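You operate a simulated robot arm through the tools that you are given. There is no shell and no other tool.

You are at the controls of a simulated robot arm. One attempt, no reset.

TASK
Slide the stub boom well out, set the spring slide to 4 and close the blue cover.
Fine: clamp screw out to slide, in again after; cover shut and latched last.

Only the result counts: the job must be done as asked and must still hold three seconds after the hand-in. Knocking over, shifting, dropping, spilling or breaking anything else fails it. A push-on lid holds only when it is set on centred and level and pressed home; a screw cap is set on level and turned clockwise until tight.

THE ROBOT
A 7-joint arm with a two-finger parallel gripper, fixed in place. Base frame: the origin is at the foot of the arm, x ahead of it, y to its left, z up. Readings come in mm, degrees, newtons and seconds.
Its first joint turns from -132.0 to 132.0 degrees. Payload 3.91 kg.
Tool frame: the origin (TCP) lies between the finger pads and is the grasp point; the fingertips stand 30 mm ahead of it; z points along the fingers, y is the line along which they close. The gripper opens to 110 mm. The fingers are 20 mm wide and 10 mm thick; the gripper's body (48 by 112 mm) begins 55 mm behind the TCP.
Orientation is that of the tool frame in the base frame, as a unit quaternion [x, y, z, w]. With the fingers straight down and closing along the base's y, the tool's x points along the base's -x, its y along +y and its z along -z.

THE INTERFACE
- The arm moves only by the tool jog_arm. Its argument "motion" is a list of rows, each a list of 6 numbers: the shift along the tool's x, y, z in mm, then the turn, a rotation vector about the tool's x, y, z in degrees. In form: [[tx, ty, tz, wx, wy, wz], ...]. A call has 1 to 20 rows; each row shifts and turns the commanded pose from where the row before left it, along the tool's axes as they then stand. "grip" is the finger opening in mm, from 0 to 110, set as the call begins (left out, the last holds). Each row takes 0.2 s and may step no farther than 50 mm and 8.6 degrees from the row before; otherwise, or with a gripper value out of range, the whole call is refused. A pose out of reach is approached as far as the arm can. The call stops where the force on the tool passes 60 N (or 10 N more than at its start, if that is more) or the arm is blocked; 0.2 s more then pass. The fingers move at their own pace (about 108 mm/s each) and stop on an object; they squeeze with about 24 N. The grip force told is the motor's: it shows also when the fingers shut on nothing. Time passes only in rows, and 0.2 s behind the last, so rows that do not move let the fingers close. It gives the time, the measured TCP pose, the force on the tool (base axes), the opening and the grip force at its end, in the units of the frame above (readings bear some noise), with the torque about the TCP (base axes, N m) and any sound that the robot's microphone picked up.
- Cameras (640 x 400 px; columns grow to the right, rows downward): "scene" is fixed at [50.6, 649.9, 1534.6]; the picture's right is [-0.69, -0.72, 0.00], its down [-0.29, 0.28, -0.92] and it looks along [0.66, -0.63, -0.40] (base axes); focal length 350 px, centre (320, 200). "wrist" rides on the gripper at [72, 17, -103] in the tool frame; the picture's right is [-0.23, 0.97, 0.00], its down [-0.76, -0.18, -0.62] and it looks along [-0.61, -0.14, 0.78] (tool axes); focal length 222 px, centre (320, 200). There is no depth. A picture from a camera that has moved, and an enlarged one, comes with that camera's place and axes in the base frame and with its lens.
- get_image(camera): a new picture of that camera. No time passes.
- zoom(camera, box): a new picture of the part [left, top, right, bottom] of that camera's present view, enlarged. No time passes.
- finish_job(): hands the job in; it is judged then, once.

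Nothing tells you positions but the pictures and the camera data. Unless the task says otherwise, let go and move clear before handing in.

The tools are called after "Emit:" by a JSON object that holds its "name" and its "arguments". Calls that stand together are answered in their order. jog_arm: Moves the arm, as the interface text tells. Its arguments: {"type":"object","properties":{"motion":{"type":"array","items":{"type":"array","items":{"type":"number"}}},"grip":{"type":"number"}},"required":["motion"]} The other tools are called the same way: get_image (camera) takes a picture; zoom (camera, box) takes an enlarged picture of a part of a camera's view; finish_job () hands the job in.

At the start:

```text
time: 0.0
tcp_pos: [553.8, -54.2, 1328.2]
ee_rot: [0.0, 1.0, 0.0, 0.0]
ft_force: [0.0, 0.2, 0.7]
moment: [-0.01, -0.01, 0.0]
gripper_width: 110.2
grasp_force: 0.0
```

scene: 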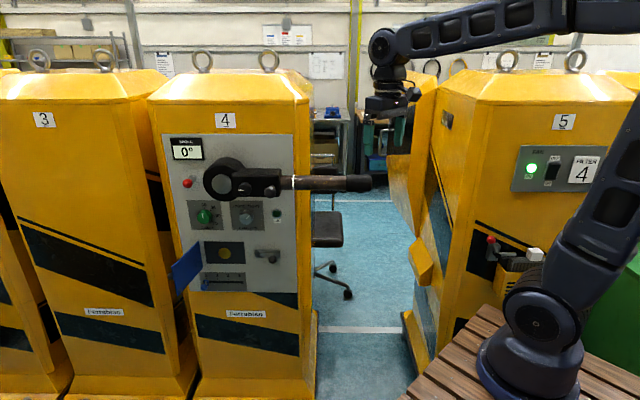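
wrist: 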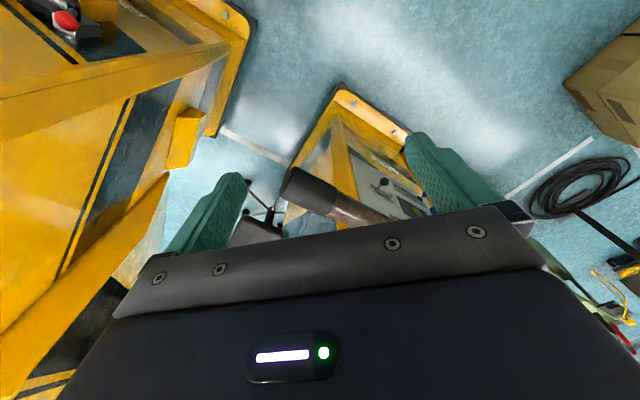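

I see a yellow machine (number 4) with a grey panel, a boom, a spring slide and an open blue cover. I'll take enlarged pictures of the panel first.

Emit:
{"name": "zoom", "arguments": {"camera": "scene", "box": [150, 130, 390, 300]}}

Emit:
{"name": "zoom", "arguments": {"camera": "scene", "box": [160, 230, 300, 310]}}

Emit:
{"name": "zoom", "arguments": {"camera": "scene", "box": [190, 150, 390, 210]}}

Emit:
{"name": "zoom", "arguments": {"camera": "wrist", "box": [240, 80, 480, 240]}}

```text
2.35 times, centred on (270, 215) of scene
camera zoom: at [50.6, 649.9, 1534.6], right [-0.69, -0.72, 0.0], down [-0.29, 0.28, -0.92], along [0.66, -0.63, -0.4], focal length 823 px, centre (438, 165)
```

zoom: 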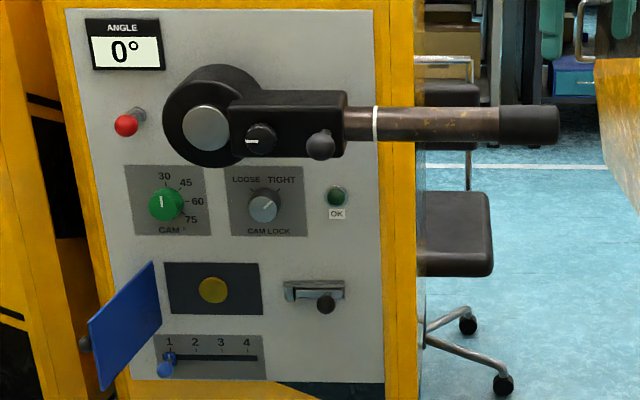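

```text
4.57 times, centred on (230, 270) of scene
camera zoom: at [50.6, 649.9, 1534.6], right [-0.69, -0.72, 0.0], down [-0.29, 0.28, -0.92], along [0.66, -0.63, -0.4], focal length 1599 px, centre (731, -120)
```

zoom: 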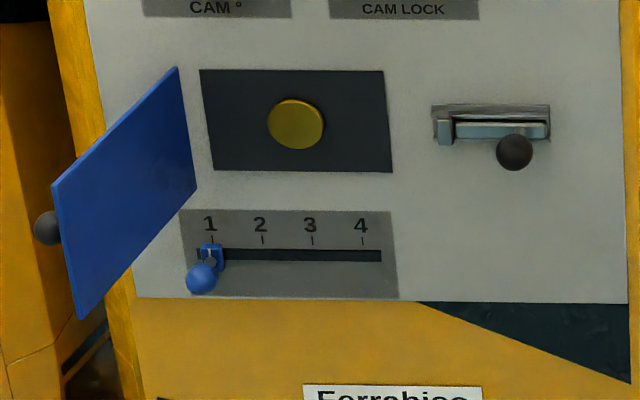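

```text
3.20 times, centred on (290, 180) of scene
camera zoom: at [50.6, 649.9, 1534.6], right [-0.69, -0.72, 0.0], down [-0.29, 0.28, -0.92], along [0.66, -0.63, -0.4], focal length 1119 px, centre (416, 264)
```

zoom: 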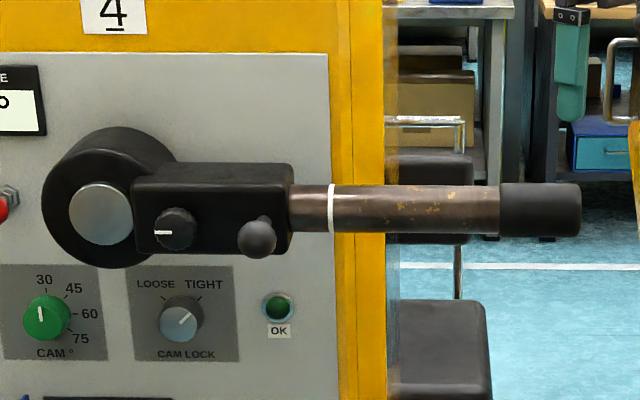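

```text
2.50 times, centred on (360, 160) of wrist
camera zoom: at [481.8, -37.5, 1432.2], right [0.23, 0.97, 0.0], down [0.76, -0.18, 0.62], along [0.61, -0.14, -0.78], focal length 555 px, centre (220, 300)
```

zoom: 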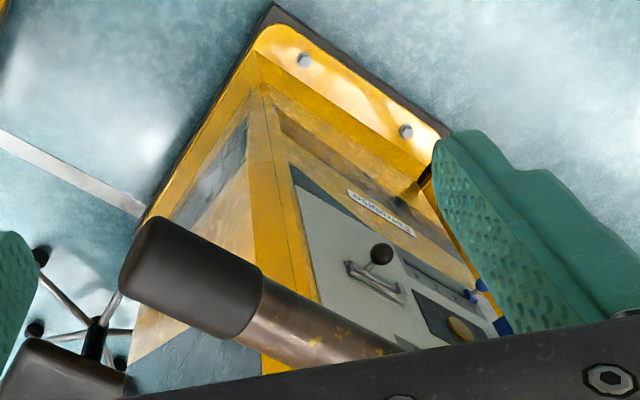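

The panel faces the scene camera, with its normal near (-0.72, 0.69, 0). The latch knob is near (897, 67, 867). I'll move in front of the panel and turn the tool horizontal to look at it closely.

Emit:
{"name": "jog_arm", "arguments": {"motion": [[-10.9, 39.9, 25.4, 0, 0, 0], [-10.9, 39.9, 25.4, 0, 0, 0], [-10.9, 39.9, 25.4, 0, 0, 0], [-10.9, 39.9, 25.4, 0, 0, 0], [-10.9, 39.9, 25.4, 0, 0, 0], [-10.9, 39.9, 25.4, 0, 0, 0], [-10.9, 39.9, 25.4, 0, 0, 0]]}}

Emit:
{"name": "jog_arm", "arguments": {"motion": [[0, 0, 0, 0, -8.18, 0], [0, 0, 0, 0, -8.18, 0], [0, 0, 0, 0, -8.18, 0], [0, 0, 0, 0, -8.18, 0], [0, 0, 0, 0, -8.18, 0], [0, 0, 0, 0, -8.18, 0], [0, 0, 0, 0, -8.18, 0], [0, 0, 0, 0, -8.18, 0], [0, 0, 0, 0, -8.18, 0], [0, 0, 0, 0, -8.18, 0], [0, 0, 0, 0, -8.18, 0], [0, 0, 0, 7.33, 0, 0], [0, 0, 0, 7.33, 0, 0], [0, 0, 0, 7.33, 0, 0], [0, 0, 0, 7.33, 0, 0], [0, 0, 0, 7.33, 0, 0], [0, 0, 0, 7.33, 0, 0]]}}

Emit:
{"name": "get_image", "arguments": {"camera": "wrist"}}

Emit:
{"name": "get_image", "arguments": {"camera": "scene"}}

```text
time: 1.6
tcp_pos: [630.0, 224.3, 1154.9]
ee_rot: [0.0, 1.0, 0.0, 0.001]
ft_force: [-1.2, -0.3, -0.1]
moment: [0.08, 0.0, 0.02]
gripper_width: 109.9
grasp_force: 0.1
```

```text
time: 5.2
tcp_pos: [630.1, 224.8, 1151.8]
ee_rot: [0.266, 0.655, -0.266, 0.655]
ft_force: [0.0, -0.4, 0.1]
moment: [0.01, 0.02, 0.0]
gripper_width: 110.2
grasp_force: 0.2
```

```text
taken
camera wrist: at [568.0, 308.8, 1078.5], right [0.68, 0.7, 0.23], down [-0.57, 0.31, 0.76], along [0.46, -0.65, 0.61], focal length 222 px, centre (320, 200)
```

wrist: 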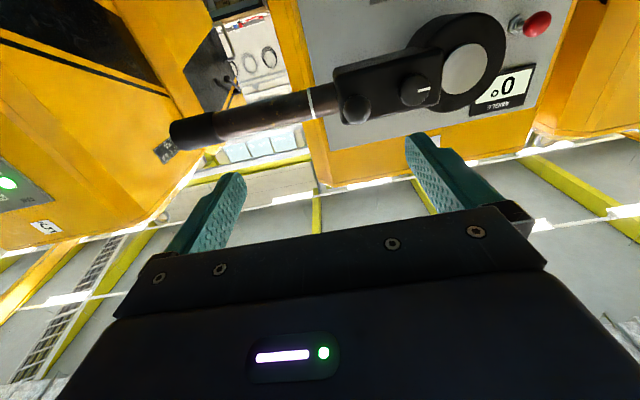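

```text
taken
```

scene: 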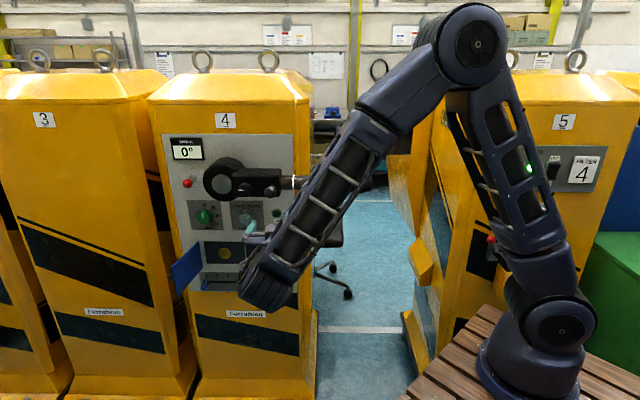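

The arm reached the horizontal pose, but the wrist camera is underneath and shows the scene upside down. I'll roll the tool 180° about its axis for an upright view.

Emit:
{"name": "jog_arm", "arguments": {"motion": [[0, 0, 0, 0, 0, 8.57], [0, 0, 0, 0, 0, 8.57], [0, 0, 0, 0, 0, 8.57], [0, 0, 0, 0, 0, 8.57], [0, 0, 0, 0, 0, 8.57], [0, 0, 0, 0, 0, 8.57], [0, 0, 0, 0, 0, 8.57], [0, 0, 0, 0, 0, 8.57], [0, 0, 0, 0, 0, 8.57], [0, 0, 0, 0, 0, 8.57], [0, 0, 0, 0, 0, 8.57]]}}

Emit:
{"name": "jog_arm", "arguments": {"motion": [[0, 0, 0, 0, 0, 8.57], [0, 0, 0, 0, 0, 8.57], [0, 0, 0, 0, 0, 8.57], [0, 0, 0, 0, 0, 8.57], [0, 0, 0, 0, 0, 8.57], [0, 0, 0, 0, 0, 8.57], [0, 0, 0, 0, 0, 8.57], [0, 0, 0, 0, 0, 8.57], [0, 0, 0, 0, 0, 8.57], [0, 0, 0, 0, 0, 8.57]]}}

Emit:
{"name": "get_image", "arguments": {"camera": "wrist"}}

Emit:
{"name": "get_image", "arguments": {"camera": "scene"}}

```text
time: 7.6
tcp_pos: [630.7, 225.6, 1151.8]
ee_rot: [0.404, 0.58, -0.112, 0.698]
ft_force: [-0.9, 0.0, -0.3]
moment: [-0.02, -0.03, -0.04]
gripper_width: 110.0
grasp_force: 0.1
out of reach, approached as far as the arm can: row 4, 5, 6, 7, 8, 9, 10, 11
```

```text
time: 9.8
tcp_pos: [631.1, 225.8, 1150.8]
ee_rot: [0.404, 0.581, -0.113, 0.698]
ft_force: [-0.9, 0.7, 0.9]
moment: [0.01, 0.02, -0.01]
gripper_width: 110.0
grasp_force: 0.0
out of reach, approached as far as the arm can: row 1, 2, 3, 4, 5, 6, 7, 8, 9, 10
```

```text
taken
camera wrist: at [588.8, 330.3, 1093.3], right [0.54, 0.56, 0.63], down [-0.79, 0.08, 0.61], along [0.29, -0.82, 0.49], focal length 222 px, centre (320, 200)
```

wrist: 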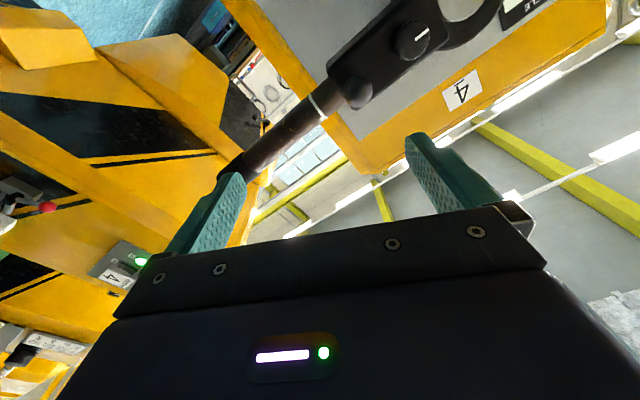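

```text
taken
```

scene: 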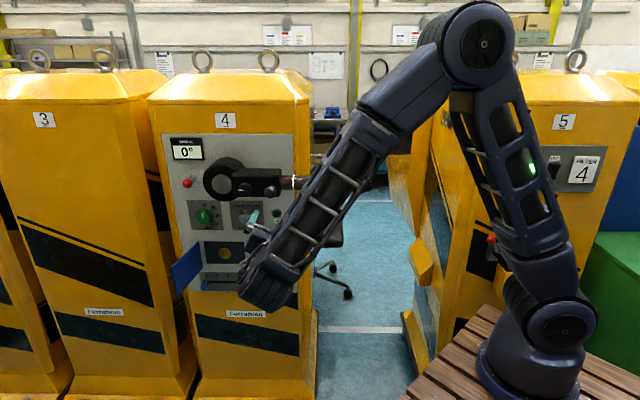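

Positive roll runs into a joint limit at about 25°. I'll try the other direction.

Emit:
{"name": "jog_arm", "arguments": {"motion": [[0, 0, 0, 0, 0, -8.57], [0, 0, 0, 0, 0, -8.57], [0, 0, 0, 0, 0, -8.57]]}}

```text
time: 10.6
tcp_pos: [630.8, 226.1, 1150.2]
ee_rot: [0.264, 0.656, -0.265, 0.656]
ft_force: [0.4, 0.0, -0.7]
moment: [-0.01, 0.02, -0.01]
gripper_width: 110.0
grasp_force: 0.1
```

Emit:
{"name": "jog_arm", "arguments": {"motion": [[0, 0, 0, 0, 0, -8.57], [0, 0, 0, 0, 0, -8.57], [0, 0, 0, 0, 0, -8.57], [0, 0, 0, 0, 0, -8.57], [0, 0, 0, 0, 0, -8.57], [0, 0, 0, 0, 0, -8.57], [0, 0, 0, 0, 0, -8.57], [0, 0, 0, 0, 0, -8.57], [0, 0, 0, 0, 0, -8.57], [0, 0, 0, 0, 0, -8.57], [0, 0, 0, 0, 0, -8.57], [0, 0, 0, 0, 0, -8.57], [0, 0, 0, 0, 0, -8.57], [0, 0, 0, 0, 0, -8.57]]}}

Emit:
{"name": "jog_arm", "arguments": {"motion": [[0, 0, 0, 0, 0, -8.57], [0, 0, 0, 0, 0, -8.57], [0, 0, 0, 0, 0, -8.57], [0, 0, 0, 0, 0, -8.57], [0, 0, 0, 0, 0, -8.57], [0, 0, 0, 0, 0, -8.57], [0, 0, 0, 0, 0, -8.57]]}}

Emit:
{"name": "get_image", "arguments": {"camera": "wrist"}}

Emit:
{"name": "get_image", "arguments": {"camera": "scene"}}

```text
time: 13.6
tcp_pos: [629.7, 227.1, 1152.1]
ee_rot: [0.435, -0.557, 0.7, -0.098]
ft_force: [-0.2, 0.0, 0.1]
moment: [-0.02, 0.01, -0.01]
gripper_width: 110.0
grasp_force: 0.1
```

```text
time: 15.2
tcp_pos: [630.1, 226.1, 1150.9]
ee_rot: [0.656, -0.265, 0.654, 0.267]
ft_force: [-0.6, 0.3, -0.5]
moment: [-0.01, -0.03, 0.02]
gripper_width: 110.3
grasp_force: 0.0
```

```text
taken
camera wrist: at [544.5, 284.8, 1223.3], right [-0.68, -0.7, -0.22], down [-0.33, 0.56, -0.76], along [0.66, -0.44, -0.61], focal length 222 px, centre (320, 200)
```

wrist: 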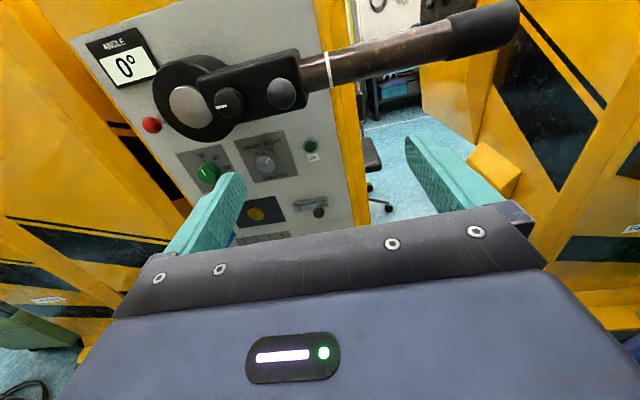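

```text
taken
```

scene: 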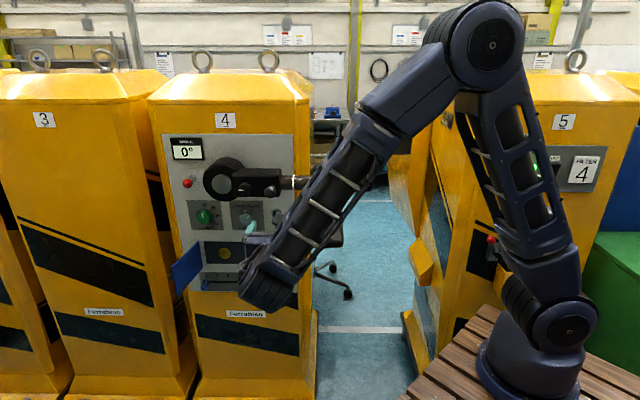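

The upright view works. Now I'll zoom into the boom block and the panel in the wrist view.

Emit:
{"name": "zoom", "arguments": {"camera": "wrist", "box": [140, 0, 380, 150]}}

Emit:
{"name": "zoom", "arguments": {"camera": "wrist", "box": [160, 120, 360, 245]}}

Emit:
{"name": "zoom", "arguments": {"camera": "wrist", "box": [300, 0, 540, 150]}}

```text
2.67 times, centred on (260, 75) of wrist
camera zoom: at [544.5, 284.8, 1223.3], right [-0.68, -0.7, -0.22], down [-0.33, 0.56, -0.76], along [0.66, -0.44, -0.61], focal length 592 px, centre (480, 533)
```

zoom: 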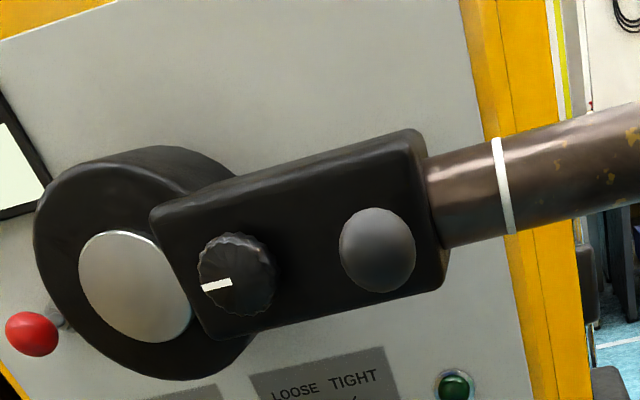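

```text
3.20 times, centred on (260, 182) of wrist
camera zoom: at [544.5, 284.8, 1223.3], right [-0.68, -0.7, -0.22], down [-0.33, 0.56, -0.76], along [0.66, -0.44, -0.61], focal length 711 px, centre (512, 256)
```

zoom: 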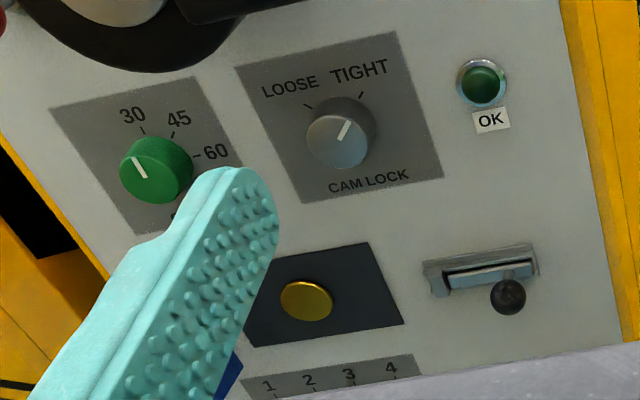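

```text
2.67 times, centred on (420, 75) of wrist
camera zoom: at [544.5, 284.8, 1223.3], right [-0.68, -0.7, -0.22], down [-0.33, 0.56, -0.76], along [0.66, -0.44, -0.61], focal length 592 px, centre (53, 533)
```

zoom: 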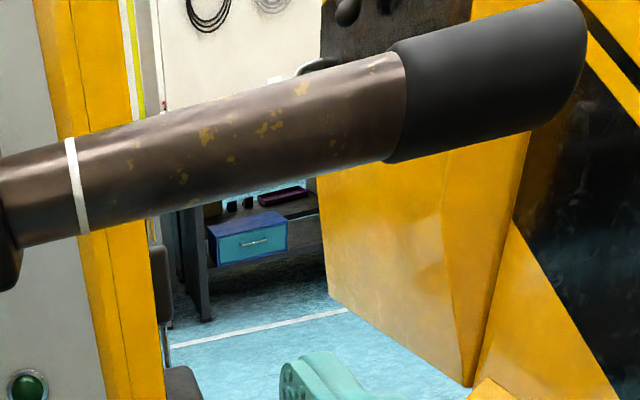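

I put the clamp knob near (857, 171, 1168), with the ball handle next to it. I'll zoom the scene camera on the block before approaching.

Emit:
{"name": "zoom", "arguments": {"camera": "scene", "box": [195, 150, 305, 220]}}

Emit:
{"name": "zoom", "arguments": {"camera": "wrist", "box": [150, 40, 310, 140]}}

```text
5.71 times, centred on (250, 185) of scene
camera zoom: at [50.6, 649.9, 1534.6], right [-0.69, -0.72, 0.0], down [-0.29, 0.28, -0.92], along [0.66, -0.63, -0.4], focal length 1998 px, centre (720, 286)
```

zoom: 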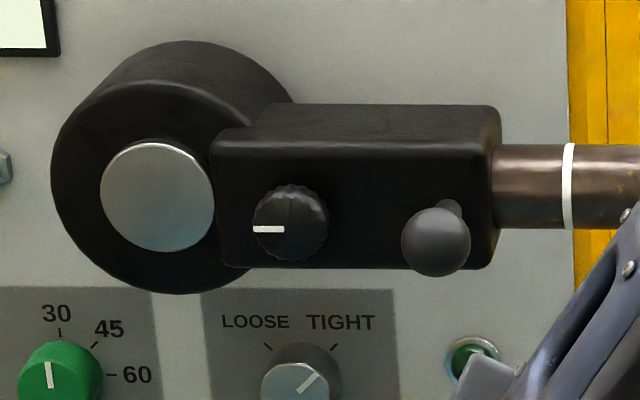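

```text
4.00 times, centred on (230, 90) of wrist
camera zoom: at [544.5, 284.8, 1223.3], right [-0.68, -0.7, -0.22], down [-0.33, 0.56, -0.76], along [0.66, -0.44, -0.61], focal length 888 px, centre (680, 640)
```

zoom: 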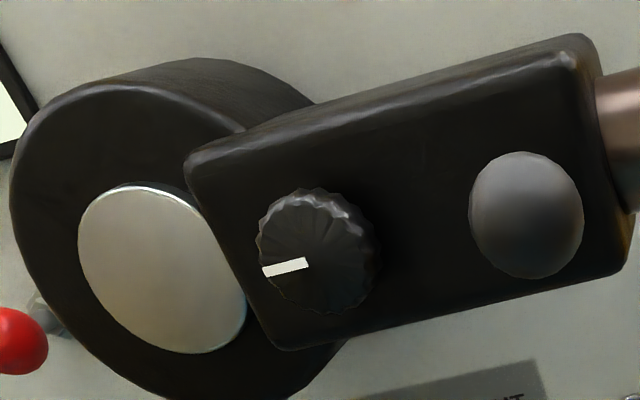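

The clamp knob is a knurled screw on the block face, and the ball stem beside it stands out further. I'll pre-position in front of the knob with a gap to refine its location.

Emit:
{"name": "jog_arm", "arguments": {"motion": [[4.5, -30, 22, 0, 0, 0], [4.5, -30, 22, 0, 0, 0], [4.5, -30, 22, 0, 0, 0], [3.5, -29, 22, 0, 0, 0]], "grip": 64}}

Emit:
{"name": "get_image", "arguments": {"camera": "wrist"}}

Emit:
{"name": "zoom", "arguments": {"camera": "scene", "box": [195, 130, 355, 230]}}

```text
time: 16.2
tcp_pos: [776.7, 248.7, 1167.0]
ee_rot: [0.656, -0.265, 0.655, 0.266]
ft_force: [0.3, 0.5, 0.7]
moment: [0.03, 0.03, -0.02]
gripper_width: 64.2
grasp_force: 0.1
```

```text
taken
camera wrist: at [691.3, 308.2, 1239.2], right [-0.68, -0.7, -0.23], down [-0.32, 0.56, -0.76], along [0.66, -0.44, -0.61], focal length 222 px, centre (320, 200)
```

wrist: 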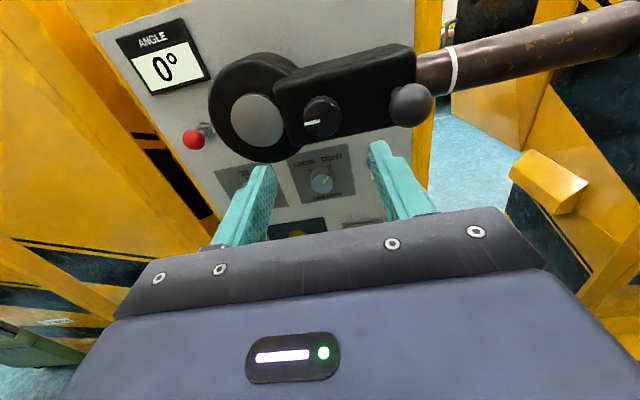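

```text
4.00 times, centred on (275, 180) of scene
camera zoom: at [50.6, 649.9, 1534.6], right [-0.69, -0.72, 0.0], down [-0.29, 0.28, -0.92], along [0.66, -0.63, -0.4], focal length 1399 px, centre (500, 280)
```

zoom: 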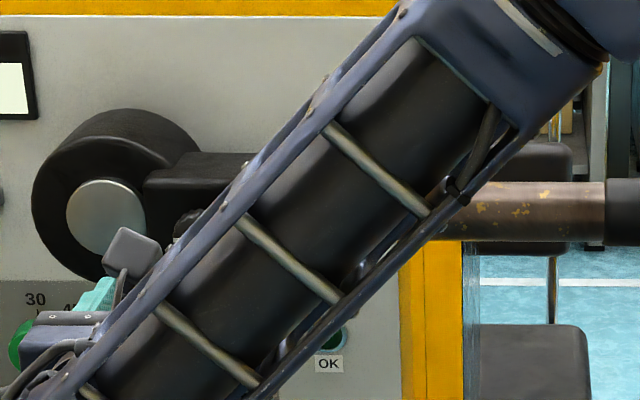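

The knob face is at about (850, 174, 1171) and the ball is about 74 mm to its right. I'll advance so the fingertips straddle the knob, then close.

Emit:
{"name": "jog_arm", "arguments": {"motion": [[2, 1.3, 30, 0, 0, 0], [2, 1.2, 30, 0, 0, 0], [0, 0, 27, 0, 0, 0]]}}

Emit:
{"name": "get_image", "arguments": {"camera": "wrist"}}

```text
time: 17.0
tcp_pos: [839.0, 187.8, 1172.0]
ee_rot: [0.656, -0.265, 0.655, 0.265]
ft_force: [-0.2, 0.7, -0.3]
moment: [-0.02, 0.02, 0.0]
gripper_width: 64.2
grasp_force: 0.1
```

```text
taken
camera wrist: at [753.5, 246.0, 1243.9], right [-0.68, -0.7, -0.23], down [-0.32, 0.56, -0.76], along [0.66, -0.44, -0.61], focal length 222 px, centre (320, 200)
```

wrist: 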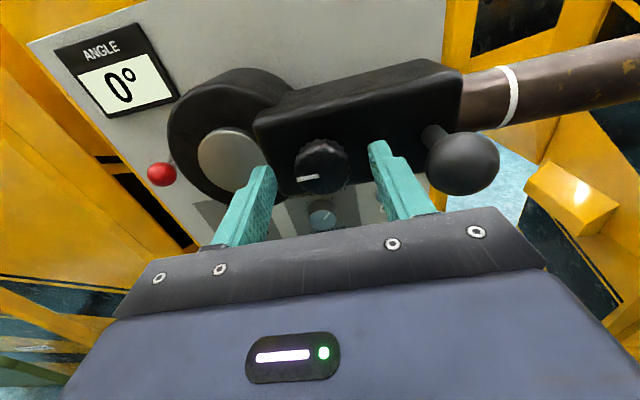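

The fingers straddle the knob, so I'll close on it.

Emit:
{"name": "jog_arm", "arguments": {"motion": [[0, 0, 0, 0, 0, 0], [0, 0, 0, 0, 0, 0], [0, 0, 0, 0, 0, 0]], "grip": 25}}

Emit:
{"name": "get_image", "arguments": {"camera": "wrist"}}

```text
time: 17.8
tcp_pos: [839.1, 185.8, 1172.3]
ee_rot: [0.655, -0.266, 0.655, 0.266]
ft_force: [-12.6, -10.7, -2.8]
moment: [-0.06, 0.0, -0.88]
gripper_width: 35.1
grasp_force: 45.5
```

```text
taken
camera wrist: at [753.2, 245.1, 1243.9], right [-0.68, -0.7, -0.23], down [-0.32, 0.56, -0.76], along [0.66, -0.44, -0.61], focal length 222 px, centre (320, 200)
```

wrist: 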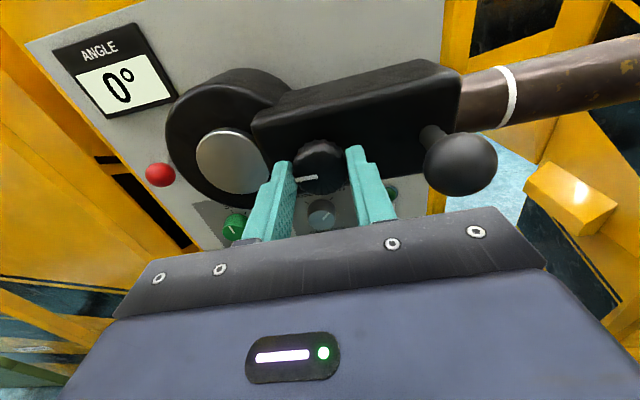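

Emit:
{"name": "jog_arm", "arguments": {"motion": [[0, 1.5, 0, 0, 0, 0], [0, 0, 0, 0, 0, 0]]}}

Emit:
{"name": "jog_arm", "arguments": {"motion": [[0, 0, 0, 0, 0, -8], [0, 0, 0, 0, 0, -8], [0, 0, 0, 0, 0, -8], [0, 0, 0, 0, 0, -8], [0, 0, 0, 0, 0, -8]]}}

Emit:
{"name": "get_image", "arguments": {"camera": "wrist"}}

```text
time: 18.4
tcp_pos: [838.9, 186.3, 1172.3]
ee_rot: [0.656, -0.265, 0.656, 0.264]
ft_force: [21.8, -5.3, -1.7]
moment: [0.09, 0.08, -0.1]
gripper_width: 34.7
grasp_force: 45.0
```

```text
time: 19.6
tcp_pos: [837.6, 189.1, 1169.7]
ee_rot: [0.708, -0.024, 0.524, 0.473]
ft_force: [33.8, 14.8, -7.0]
moment: [-0.14, -0.15, 0.54]
gripper_width: 35.0
grasp_force: 44.7
```

```text
taken
camera wrist: at [786.3, 283.4, 1236.5], right [-0.62, -0.64, 0.46], down [-0.7, 0.18, -0.69], along [0.37, -0.75, -0.56], focal length 222 px, centre (320, 200)
```

wrist: 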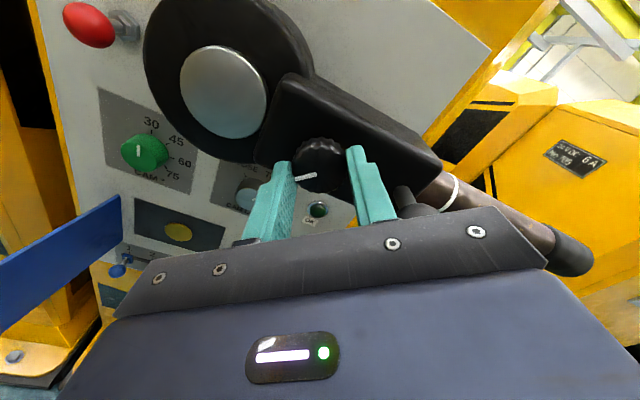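

The white mark moved with the gripper, so the screw is turning anticlockwise. I'll continue and watch the force and reach.

Emit:
{"name": "jog_arm", "arguments": {"motion": [[0, 0, 0, 0, 0, -8], [0, 0, 0, 0, 0, -8], [0, 0, 0, 0, 0, -8], [0, 0, 0, 0, 0, -8], [0, 0, 0, 0, 0, -8], [0, 0, 0, 0, 0, -8]]}}

Emit:
{"name": "get_image", "arguments": {"camera": "wrist"}}

```text
time: 21.0
tcp_pos: [836.4, 188.4, 1169.7]
ee_rot: [0.655, 0.267, 0.286, 0.646]
ft_force: [-8.5, 20.9, -32.6]
moment: [0.68, 0.64, 0.06]
gripper_width: 34.9
grasp_force: 45.3
```

```text
taken
camera wrist: at [812.0, 311.0, 1189.0], right [-0.18, -0.19, 0.97], down [-0.97, -0.11, -0.2], along [0.14, -0.98, -0.16], focal length 222 px, centre (320, 200)
```

wrist: 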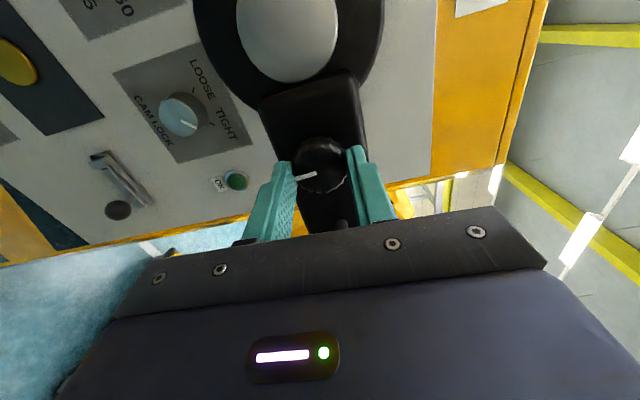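

Emit:
{"name": "jog_arm", "arguments": {"motion": [[0, -1.5, -1, 0, 0, 0], [0, 0, 0, 0, 0, -8], [0, 0, 0, 0, 0, -8], [0, 0, 0, 0, 0, -8], [0, 0, 0, 0, 0, -8], [0, 0, 0, 0, 0, -8], [0, 0, 0, 0, 0, -8]]}}

Emit:
{"name": "get_image", "arguments": {"camera": "wrist"}}

```text
time: 22.6
tcp_pos: [835.2, 189.1, 1171.0]
ee_rot: [0.525, 0.474, 0.05, 0.705]
ft_force: [-12.5, 24.0, -24.3]
moment: [0.66, 0.6, 0.11]
gripper_width: 35.2
grasp_force: 45.3
out of reach, approached as far as the arm can: row 7
```

```text
taken
camera wrist: at [808.1, 308.4, 1138.5], right [0.29, 0.3, 0.91], down [-0.94, -0.08, 0.33], along [0.17, -0.95, 0.26], focal length 222 px, centre (320, 200)
```

wrist: 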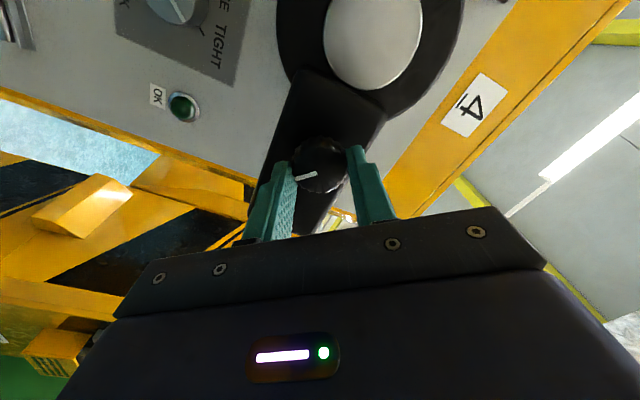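

The roll limit came at about -130°. I'll open, roll back by about +323°, regrip and unscrew further.

Emit:
{"name": "jog_arm", "arguments": {"motion": [[0, 0, 0, 0, 0, 0], [0, 0, 0, 0, 0, 0], [0, 0, 0, 0, 0, 8.5], [0, 0, 0, 0, 0, 8.5], [0, 0, 0, 0, 0, 8.5], [0, 0, 0, 0, 0, 8.5], [0, 0, 0, 0, 0, 8.5], [0, 0, 0, 0, 0, 8.5], [0, 0, 0, 0, 0, 8.5], [0, 0, 0, 0, 0, 8.5], [0, 0, 0, 0, 0, 8.5], [0, 0, 0, 0, 0, 8.5], [0, 0, 0, 0, 0, 8.5], [0, 0, 0, 0, 0, 8.5], [0, 0, 0, 0, 0, 8.5], [0, 0, 0, 0, 0, 8.5], [0, 0, 0, 0, 0, 8.5]], "grip": 60}}

Emit:
{"name": "get_image", "arguments": {"camera": "wrist"}}

Emit:
{"name": "zoom", "arguments": {"camera": "wrist", "box": [220, 80, 540, 280]}}

```text
time: 26.2
tcp_pos: [835.5, 186.6, 1171.1]
ee_rot: [0.657, -0.263, 0.655, 0.267]
ft_force: [0.0, -0.3, -0.3]
moment: [0.02, 0.0, -0.01]
gripper_width: 60.2
grasp_force: 0.0
```

```text
taken
camera wrist: at [750.1, 246.1, 1243.0], right [-0.68, -0.7, -0.22], down [-0.33, 0.56, -0.76], along [0.66, -0.44, -0.61], focal length 222 px, centre (320, 200)
```

wrist: 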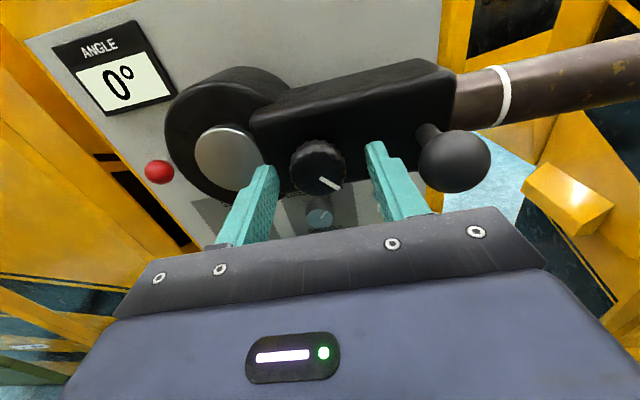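

```text
2.00 times, centred on (380, 180) of wrist
camera zoom: at [750.1, 246.1, 1243.0], right [-0.68, -0.7, -0.22], down [-0.33, 0.56, -0.76], along [0.66, -0.44, -0.61], focal length 444 px, centre (200, 240)
```

zoom: 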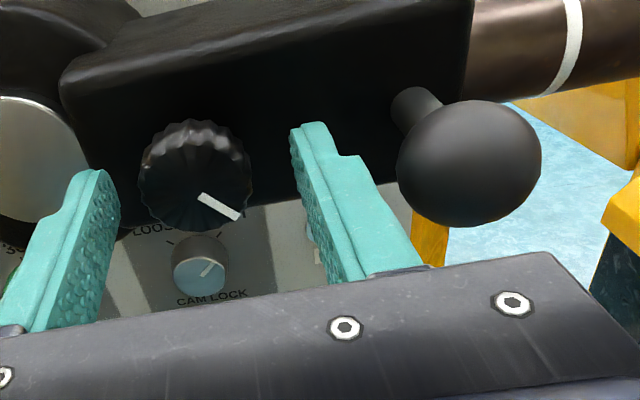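

The knob turned about 130° anticlockwise, with its mark now at 4 o'clock. I'll roll further positive and regrip for nearly another full turn.

Emit:
{"name": "jog_arm", "arguments": {"motion": [[0, 0, 0, 0, 0, 8.5], [0, 0, 0, 0, 0, 8.5], [0, 0, 0, 0, 0, 8.5], [0, 0, 0, 0, 0, 8.5], [0, 0, 0, 0, 0, 8.5], [0, 0, 0, 0, 0, 8.5], [0, 0, 0, 0, 0, 8.5], [0, 0, 0, 0, 0, 8.5], [0, 0, 0, 0, 0, 8.5], [0, 0, 0, 0, 0, 8.5], [0, 0, 0, 0, 0, 8.5], [0, 0, 0, 0, 0, 8.5], [0, 0, 0, 0, 0, 8.5], [0, 0, 0, 0, 0, 8.5], [0, 0, 0, 0, 0, 8.5], [0, 0, 0, 0, 0, 8.5], [0, 0, 0, 0, 0, 8.5], [0, 0, 0, 0, 0, 8.5], [0, 0, 0, 0, 0, 8.5], [0, 0, 0, 0, 0, 8.5]]}}

Emit:
{"name": "get_image", "arguments": {"camera": "wrist"}}

Emit:
{"name": "jog_arm", "arguments": {"motion": [[0, 0, 0, 0, 0, 0], [0, 0, 0, 0, 0, 0], [0, 0, 0, 0, 0, 0]], "grip": 25}}

```text
time: 30.4
tcp_pos: [834.4, 187.8, 1172.0]
ee_rot: [0.206, 0.677, -0.324, 0.629]
ft_force: [0.0, -0.5, -0.3]
moment: [0.02, 0.01, 0.02]
gripper_width: 59.9
grasp_force: 0.2
```

```text
taken
camera wrist: at [763.9, 261.2, 1096.8], right [0.69, 0.72, 0.05], down [-0.47, 0.41, 0.78], along [0.54, -0.57, 0.62], focal length 222 px, centre (320, 200)
```

wrist: 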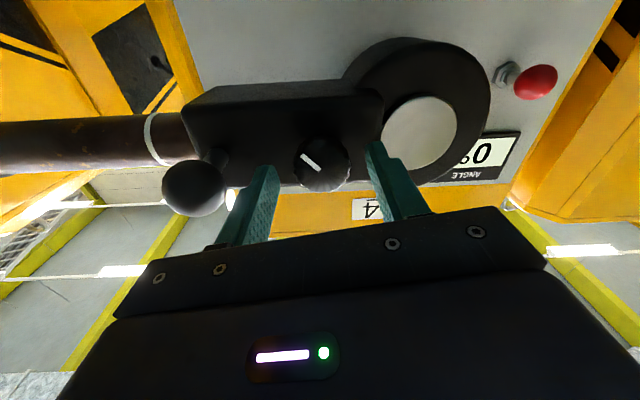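

```text
time: 31.2
tcp_pos: [836.4, 188.2, 1170.5]
ee_rot: [0.203, 0.677, -0.324, 0.628]
ft_force: [20.8, 13.7, 1.2]
moment: [0.05, 0.04, 0.29]
gripper_width: 35.1
grasp_force: 45.3
```

Emit:
{"name": "jog_arm", "arguments": {"motion": [[0, 1.3, 0, 0, 0, 0], [0, 0, 0, 0, 0, -8.5], [0, 0, 0, 0, 0, -8.5], [0, 0, 0, 0, 0, -8.5], [0, 0, -0.2, 0, 0, -8.5], [0, 0, 0, 0, 0, -8.5], [0, 0, -0.2, 0, 0, -8.5], [0, 0, 0, 0, 0, -8.5], [0, 0, -0.2, 0, 0, -8.5], [0, 0, 0, 0, 0, -8.5], [0, 0, -0.2, 0, 0, -8.5]]}}

Emit:
{"name": "get_image", "arguments": {"camera": "wrist"}}

```text
time: 33.6
tcp_pos: [836.2, 187.7, 1169.9]
ee_rot: [0.308, -0.637, 0.663, -0.244]
ft_force: [1.5, -0.2, -7.1]
moment: [0.5, -0.24, -0.02]
gripper_width: 35.2
grasp_force: 45.0
```

```text
taken
camera wrist: at [710.6, 206.3, 1160.1], right [0.09, 0.09, -0.99], down [0.09, 0.99, 0.1], along [0.99, -0.1, 0.08], focal length 222 px, centre (320, 200)
```

wrist: 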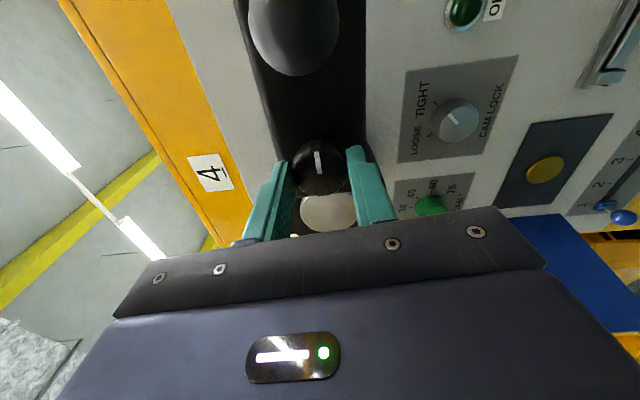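

The knob stopped turning after about half a turn (mark at 3 o'clock) and the fingers slipped on it with torque, so the screw is fully out. I'll let go, back off, and look at the boom.

Emit:
{"name": "jog_arm", "arguments": {"motion": [[0, 0, 0, 0, 0, 0], [0, 0, 0, 0, 0, 0], [0, 0, -40, 0, 0, 0], [0, 0, -40, 0, 0, 0], [0, 0, -40, 0, 0, 0]], "grip": 60}}

Emit:
{"name": "get_image", "arguments": {"camera": "wrist"}}

Emit:
{"name": "get_image", "arguments": {"camera": "scene"}}

```text
time: 34.8
tcp_pos: [749.1, 271.0, 1170.7]
ee_rot: [0.307, -0.636, 0.664, -0.246]
ft_force: [-0.5, -0.2, -0.8]
moment: [0.02, 0.02, 0.0]
gripper_width: 60.1
grasp_force: 0.1
```

```text
taken
camera wrist: at [623.7, 288.8, 1160.1], right [0.09, 0.1, -0.99], down [0.09, 0.99, 0.1], along [0.99, -0.1, 0.08], focal length 222 px, centre (320, 200)
```

wrist: 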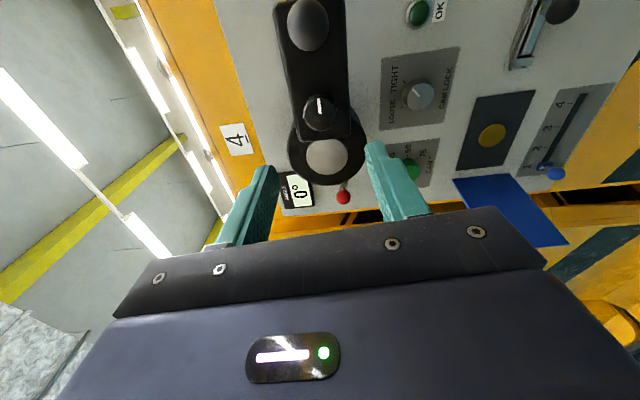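

```text
taken
```

scene: 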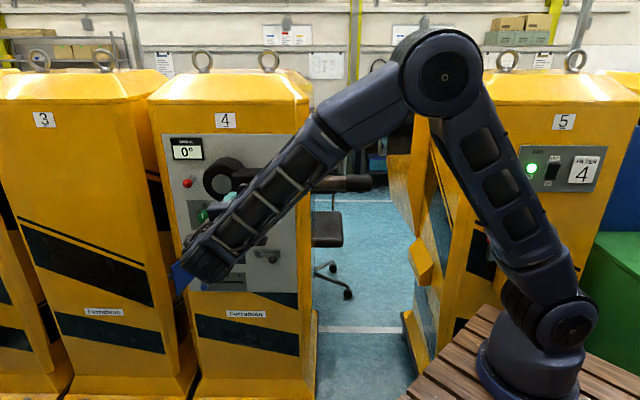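

The boom cap shoulder is at about (684, -60, 1171), with the boom axis about 110 mm in front of the panel. I'll move in front of the pipe just inside the cap, with the fingers closing vertically.

Emit:
{"name": "jog_arm", "arguments": {"motion": [[0, 0, 0, 0, 0, 5.5], [44.4, 0, 0, 0, 0, 0], [44.4, 0, 0, 0, 0, 0], [44.4, 0, 0, 0, 0, 0], [44.4, 0, 0, 0, 0, 0], [44.4, 0, 0, 0, 0, 0], [44.4, 0, 0, 0, 0, 0], [0, 0, 40, 0, 0, 0], [0, 0, 35, 0, 0, 0]], "grip": 85}}

Emit:
{"name": "get_image", "arguments": {"camera": "wrist"}}

Emit:
{"name": "get_image", "arguments": {"camera": "scene"}}

```text
time: 36.8
tcp_pos: [618.1, 27.6, 1172.2]
ee_rot: [-0.276, 0.652, -0.65, 0.276]
ft_force: [0.0, 0.0, 0.1]
moment: [0.0, -0.01, 0.01]
gripper_width: 85.1
grasp_force: 0.1
```

```text
taken
camera wrist: at [493.8, 46.6, 1154.7], right [0.16, 0.16, -0.97], down [0.08, 0.98, 0.18], along [0.98, -0.11, 0.14], focal length 222 px, centre (320, 200)
```

wrist: 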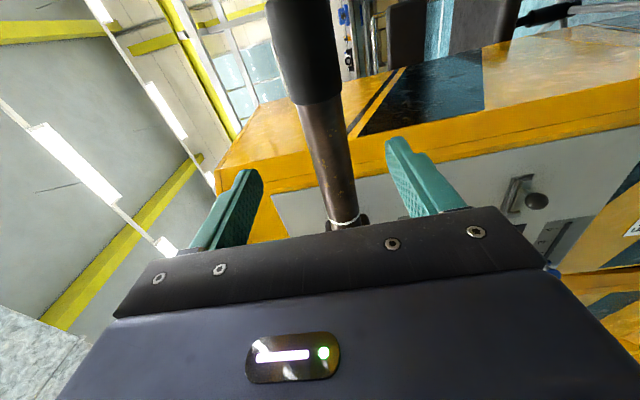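

```text
taken
```

scene: 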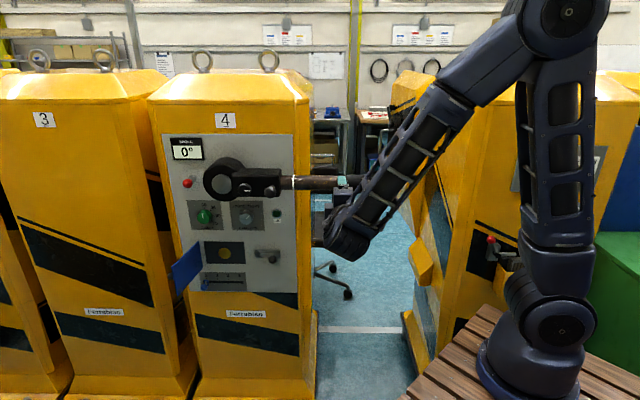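

Emit:
{"name": "jog_arm", "arguments": {"motion": [[0, 1, 36, 0, 0, 0], [0, 1, 36, 0, 0, 0], [0, 0, 36, 0, 0, 0]]}}

Emit:
{"name": "get_image", "arguments": {"camera": "wrist"}}

Emit:
{"name": "zoom", "arguments": {"camera": "scene", "box": [270, 150, 390, 225]}}

```text
time: 37.6
tcp_pos: [695.6, -46.8, 1170.3]
ee_rot: [0.277, -0.651, 0.651, -0.276]
ft_force: [-0.2, -0.4, 0.2]
moment: [0.0, 0.01, 0.02]
gripper_width: 84.9
grasp_force: 0.1
```

```text
taken
camera wrist: at [572.0, -26.7, 1151.8], right [0.16, 0.16, -0.97], down [0.08, 0.98, 0.18], along [0.98, -0.11, 0.14], focal length 222 px, centre (320, 200)
```

wrist: 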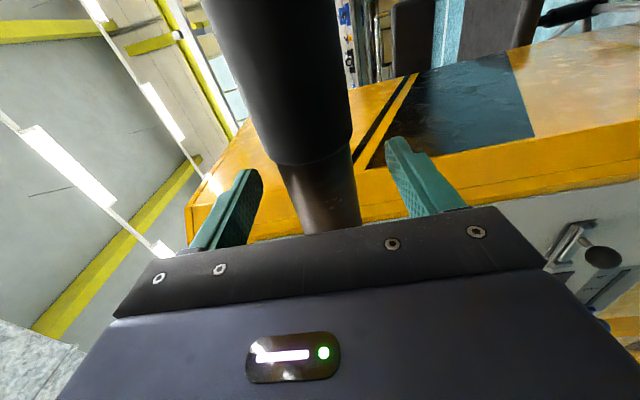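

```text
5.33 times, centred on (330, 188) of scene
camera zoom: at [50.6, 649.9, 1534.6], right [-0.69, -0.72, 0.0], down [-0.29, 0.28, -0.92], along [0.66, -0.63, -0.4], focal length 1865 px, centre (267, 267)
```

zoom: 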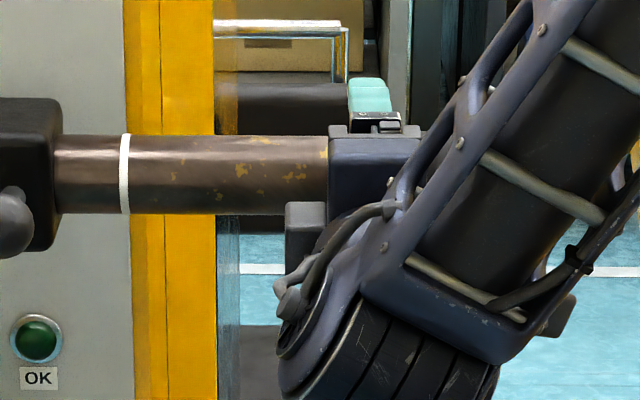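

The pipe lies between the fingers at the TCP. I'll close on it.

Emit:
{"name": "jog_arm", "arguments": {"motion": [[0, 0, 0, 0, 0, 0], [0, 0, 0, 0, 0, 0], [0, 0, 0, 0, 0, 0]], "grip": 30}}

```text
time: 38.4
tcp_pos: [695.9, -45.1, 1170.1]
ee_rot: [-0.275, 0.651, -0.651, 0.278]
ft_force: [8.8, -4.6, 20.7]
moment: [-0.95, 0.52, 0.41]
gripper_width: 43.3
grasp_force: 44.7
```

Emit:
{"name": "jog_arm", "arguments": {"motion": [[0, -1, 0, 0, 0, 0], [5, 0, 0, 0, 0, 0], [5, 0, 0, 0, 0, 0], [5, 0, 0, 0, 0, 0], [5, 0, 0, 0, 0, 0]]}}

Emit:
{"name": "zoom", "arguments": {"camera": "scene", "box": [195, 130, 395, 255]}}

```text
time: 39.6
tcp_pos: [682.7, -60.5, 1169.7]
ee_rot: [-0.277, 0.652, -0.65, 0.276]
ft_force: [-4.1, 6.9, 2.3]
moment: [-0.23, 0.25, -0.12]
gripper_width: 43.2
grasp_force: 44.8
```

```text
3.20 times, centred on (295, 192) of scene
camera zoom: at [50.6, 649.9, 1534.6], right [-0.69, -0.72, 0.0], down [-0.29, 0.28, -0.92], along [0.66, -0.63, -0.4], focal length 1119 px, centre (400, 224)
```

zoom: 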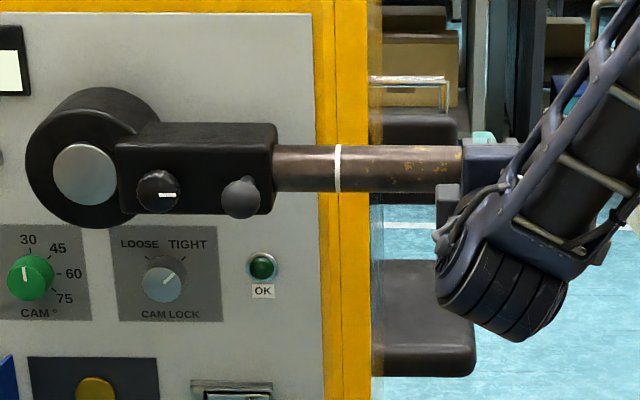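

The boom slides freely. I'll keep pulling it out in steps and watch for a stop or marks.

Emit:
{"name": "jog_arm", "arguments": {"motion": [[7, 0, 0, 0, 0, 0], [7, 0, 0, 0, 0, 0], [7, 0, 0, 0, 0, 0], [7, 0, 0, 0, 0, 0], [7, 0, 0, 0, 0, 0], [7, 0, 0, 0, 0, 0]]}}

Emit:
{"name": "zoom", "arguments": {"camera": "scene", "box": [195, 130, 395, 255]}}

```text
time: 41.0
tcp_pos: [652.7, -90.3, 1169.8]
ee_rot: [-0.276, 0.651, -0.651, 0.276]
ft_force: [-18.5, 19.1, -15.0]
moment: [0.73, -0.24, -0.21]
gripper_width: 43.1
grasp_force: 44.5
```

```text
3.20 times, centred on (295, 192) of scene
camera zoom: at [50.6, 649.9, 1534.6], right [-0.69, -0.72, 0.0], down [-0.29, 0.28, -0.92], along [0.66, -0.63, -0.4], focal length 1119 px, centre (400, 224)
```

zoom: 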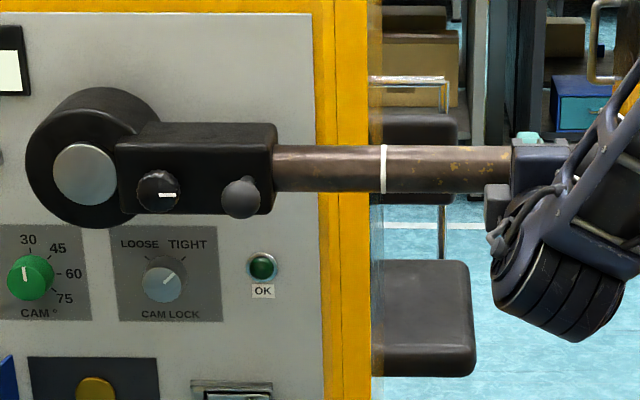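

Emit:
{"name": "jog_arm", "arguments": {"motion": [[0, 0.8, -1.3, 0, 0, 0], [7, 0.1, -0.15, 0, 0, 0], [7, 0.1, -0.15, 0, 0, 0], [7, 0.1, -0.15, 0, 0, 0], [7, 0.1, -0.15, 0, 0, 0], [7, 0.1, -0.15, 0, 0, 0]]}}

Emit:
{"name": "zoom", "arguments": {"camera": "scene", "box": [195, 130, 395, 255]}}

```text
time: 42.4
tcp_pos: [636.6, -110.6, 1170.5]
ee_rot: [-0.276, 0.653, -0.65, 0.275]
ft_force: [3.5, 29.8, -8.9]
moment: [0.82, -0.56, 0.38]
gripper_width: 43.6
grasp_force: 45.5
out of reach, approached as far as the arm can: row 5, 6
```

```text
3.20 times, centred on (295, 192) of scene
camera zoom: at [50.6, 649.9, 1534.6], right [-0.69, -0.72, 0.0], down [-0.29, 0.28, -0.92], along [0.66, -0.63, -0.4], focal length 1119 px, centre (400, 224)
```

zoom: 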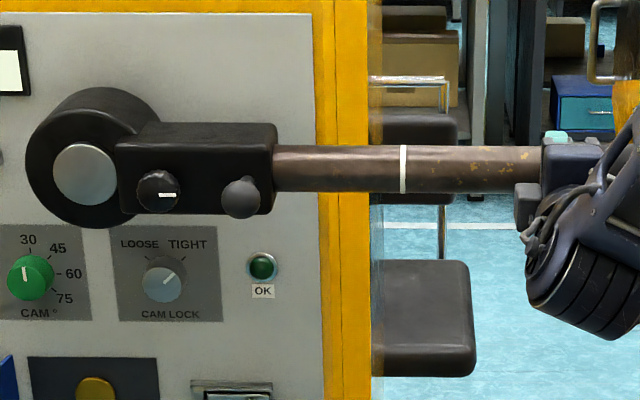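

The arm hit a reach limit after about 80 mm of travel. I'll open, slide the hand back along the pipe and regrip to pull further.

Emit:
{"name": "jog_arm", "arguments": {"motion": [[0, 0, 0, 0, 0, 0], [0, 0, 0, 0, 0, 0], [-30, 0, 0, 0, 0, 0], [-30, 0, 0, 0, 0, 0], [-30, 0, 0, 0, 0, 0], [-20, 0, 0, 0, 0, 0]], "grip": 75}}

Emit:
{"name": "get_image", "arguments": {"camera": "wrist"}}

Emit:
{"name": "zoom", "arguments": {"camera": "scene", "box": [195, 130, 435, 280]}}

```text
time: 43.8
tcp_pos: [712.0, -32.4, 1172.0]
ee_rot: [0.276, -0.651, 0.651, -0.276]
ft_force: [0.0, -0.7, 0.3]
moment: [0.01, 0.04, 0.02]
gripper_width: 75.0
grasp_force: 0.1
```

```text
taken
camera wrist: at [588.8, -13.9, 1154.6], right [0.16, 0.16, -0.97], down [0.08, 0.98, 0.18], along [0.98, -0.11, 0.14], focal length 222 px, centre (320, 200)
```

wrist: 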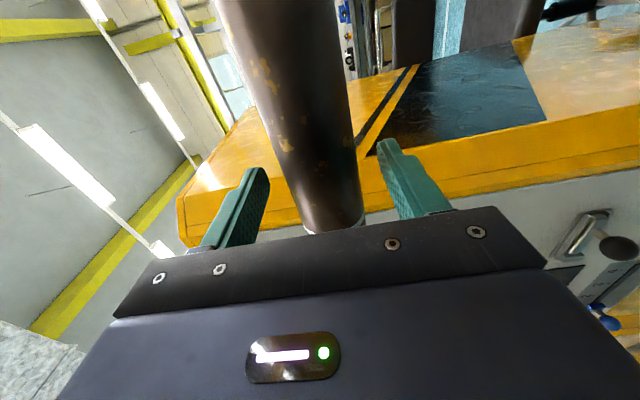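

```text
2.67 times, centred on (315, 205) of scene
camera zoom: at [50.6, 649.9, 1534.6], right [-0.69, -0.72, 0.0], down [-0.29, 0.28, -0.92], along [0.66, -0.63, -0.4], focal length 933 px, centre (333, 187)
```

zoom: 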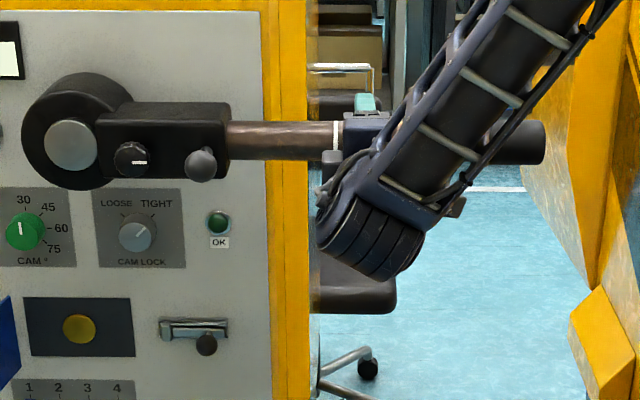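

Emit:
{"name": "jog_arm", "arguments": {"motion": [[0, 0, 0, 0, 0, 0], [0, 0, 0, 0, 0, 0], [0, 0, 0, 0, 0, 0]], "grip": 30}}

Emit:
{"name": "jog_arm", "arguments": {"motion": [[6, 0, -0.1, 0, 0, 0], [6, 0, -0.1, 0, 0, 0], [6, 0, -0.1, 0, 0, 0], [6, 0, -0.1, 0, 0, 0]]}}

Emit:
{"name": "zoom", "arguments": {"camera": "scene", "box": [195, 130, 435, 280]}}

```text
time: 44.6
tcp_pos: [712.5, -32.2, 1170.4]
ee_rot: [-0.277, 0.652, -0.65, 0.275]
ft_force: [-3.3, 3.1, -31.4]
moment: [1.11, -0.36, -0.28]
gripper_width: 43.4
grasp_force: 45.0
```

```text
time: 45.6
tcp_pos: [695.9, -50.0, 1169.8]
ee_rot: [-0.277, 0.651, -0.651, 0.275]
ft_force: [5.1, 6.0, -27.7]
moment: [0.59, -0.09, -0.08]
gripper_width: 43.7
grasp_force: 14.0
```

```text
2.67 times, centred on (315, 205) of scene
camera zoom: at [50.6, 649.9, 1534.6], right [-0.69, -0.72, 0.0], down [-0.29, 0.28, -0.92], along [0.66, -0.63, -0.4], focal length 933 px, centre (333, 187)
```

zoom: 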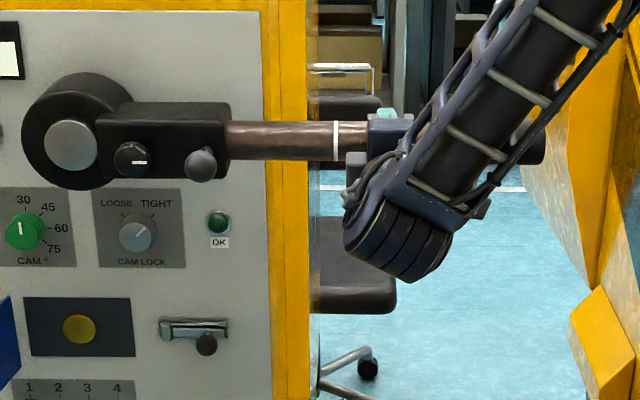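

The ring did not move this time, so the boom may be at its end stop. I'll re-centre the grip vertically and try once more, gently.

Emit:
{"name": "jog_arm", "arguments": {"motion": [[0, 1.5, 0, 0, 0, 0], [0, 0, 0, 0, 0, 0]]}}

Emit:
{"name": "jog_arm", "arguments": {"motion": [[2, 0, 0, 0, 0, 0], [2, 0, 0, 0, 0, 0]]}}

Emit:
{"name": "jog_arm", "arguments": {"motion": [[2, 0, 0, 0, 0, 0], [2, 0, 0, 0, 0, 0]]}}

Emit:
{"name": "jog_arm", "arguments": {"motion": [[2, 0, 0, 0, 0, 0], [2, 0, 0, 0, 0, 0]]}}

Emit:
{"name": "zoom", "arguments": {"camera": "scene", "box": [195, 130, 435, 280]}}

```text
time: 46.2
tcp_pos: [696.4, -50.8, 1169.6]
ee_rot: [-0.276, 0.651, -0.651, 0.276]
ft_force: [12.3, -3.1, -7.5]
moment: [-0.75, 0.7, -0.03]
gripper_width: 43.5
grasp_force: 44.8
```

```text
time: 46.8
tcp_pos: [694.4, -51.5, 1169.3]
ee_rot: [-0.278, 0.651, -0.65, 0.277]
ft_force: [27.0, 12.8, 3.5]
moment: [-0.67, 0.61, 0.47]
gripper_width: 43.1
grasp_force: 44.4
```

```text
time: 47.4
tcp_pos: [689.6, -55.3, 1169.3]
ee_rot: [-0.277, 0.651, -0.651, 0.276]
ft_force: [19.9, 23.7, 10.9]
moment: [-0.78, 0.6, 0.46]
gripper_width: 43.3
grasp_force: 45.0
```

```text
time: 48.0
tcp_pos: [686.9, -58.7, 1169.5]
ee_rot: [-0.276, 0.651, -0.651, 0.276]
ft_force: [19.2, 20.4, 6.7]
moment: [0.47, -0.64, 0.72]
gripper_width: 43.4
grasp_force: 45.5
```

```text
2.67 times, centred on (315, 205) of scene
camera zoom: at [50.6, 649.9, 1534.6], right [-0.69, -0.72, 0.0], down [-0.29, 0.28, -0.92], along [0.66, -0.63, -0.4], focal length 933 px, centre (333, 187)
```

zoom: 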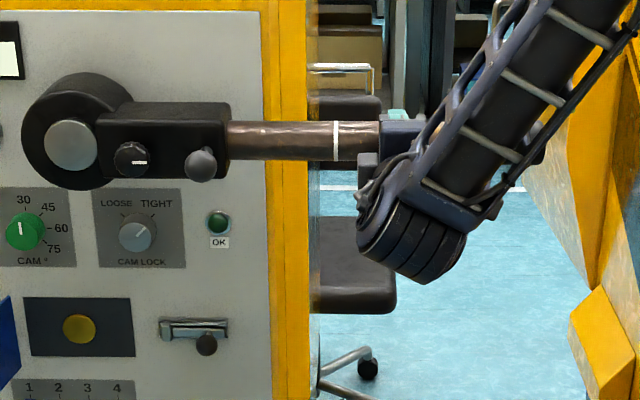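

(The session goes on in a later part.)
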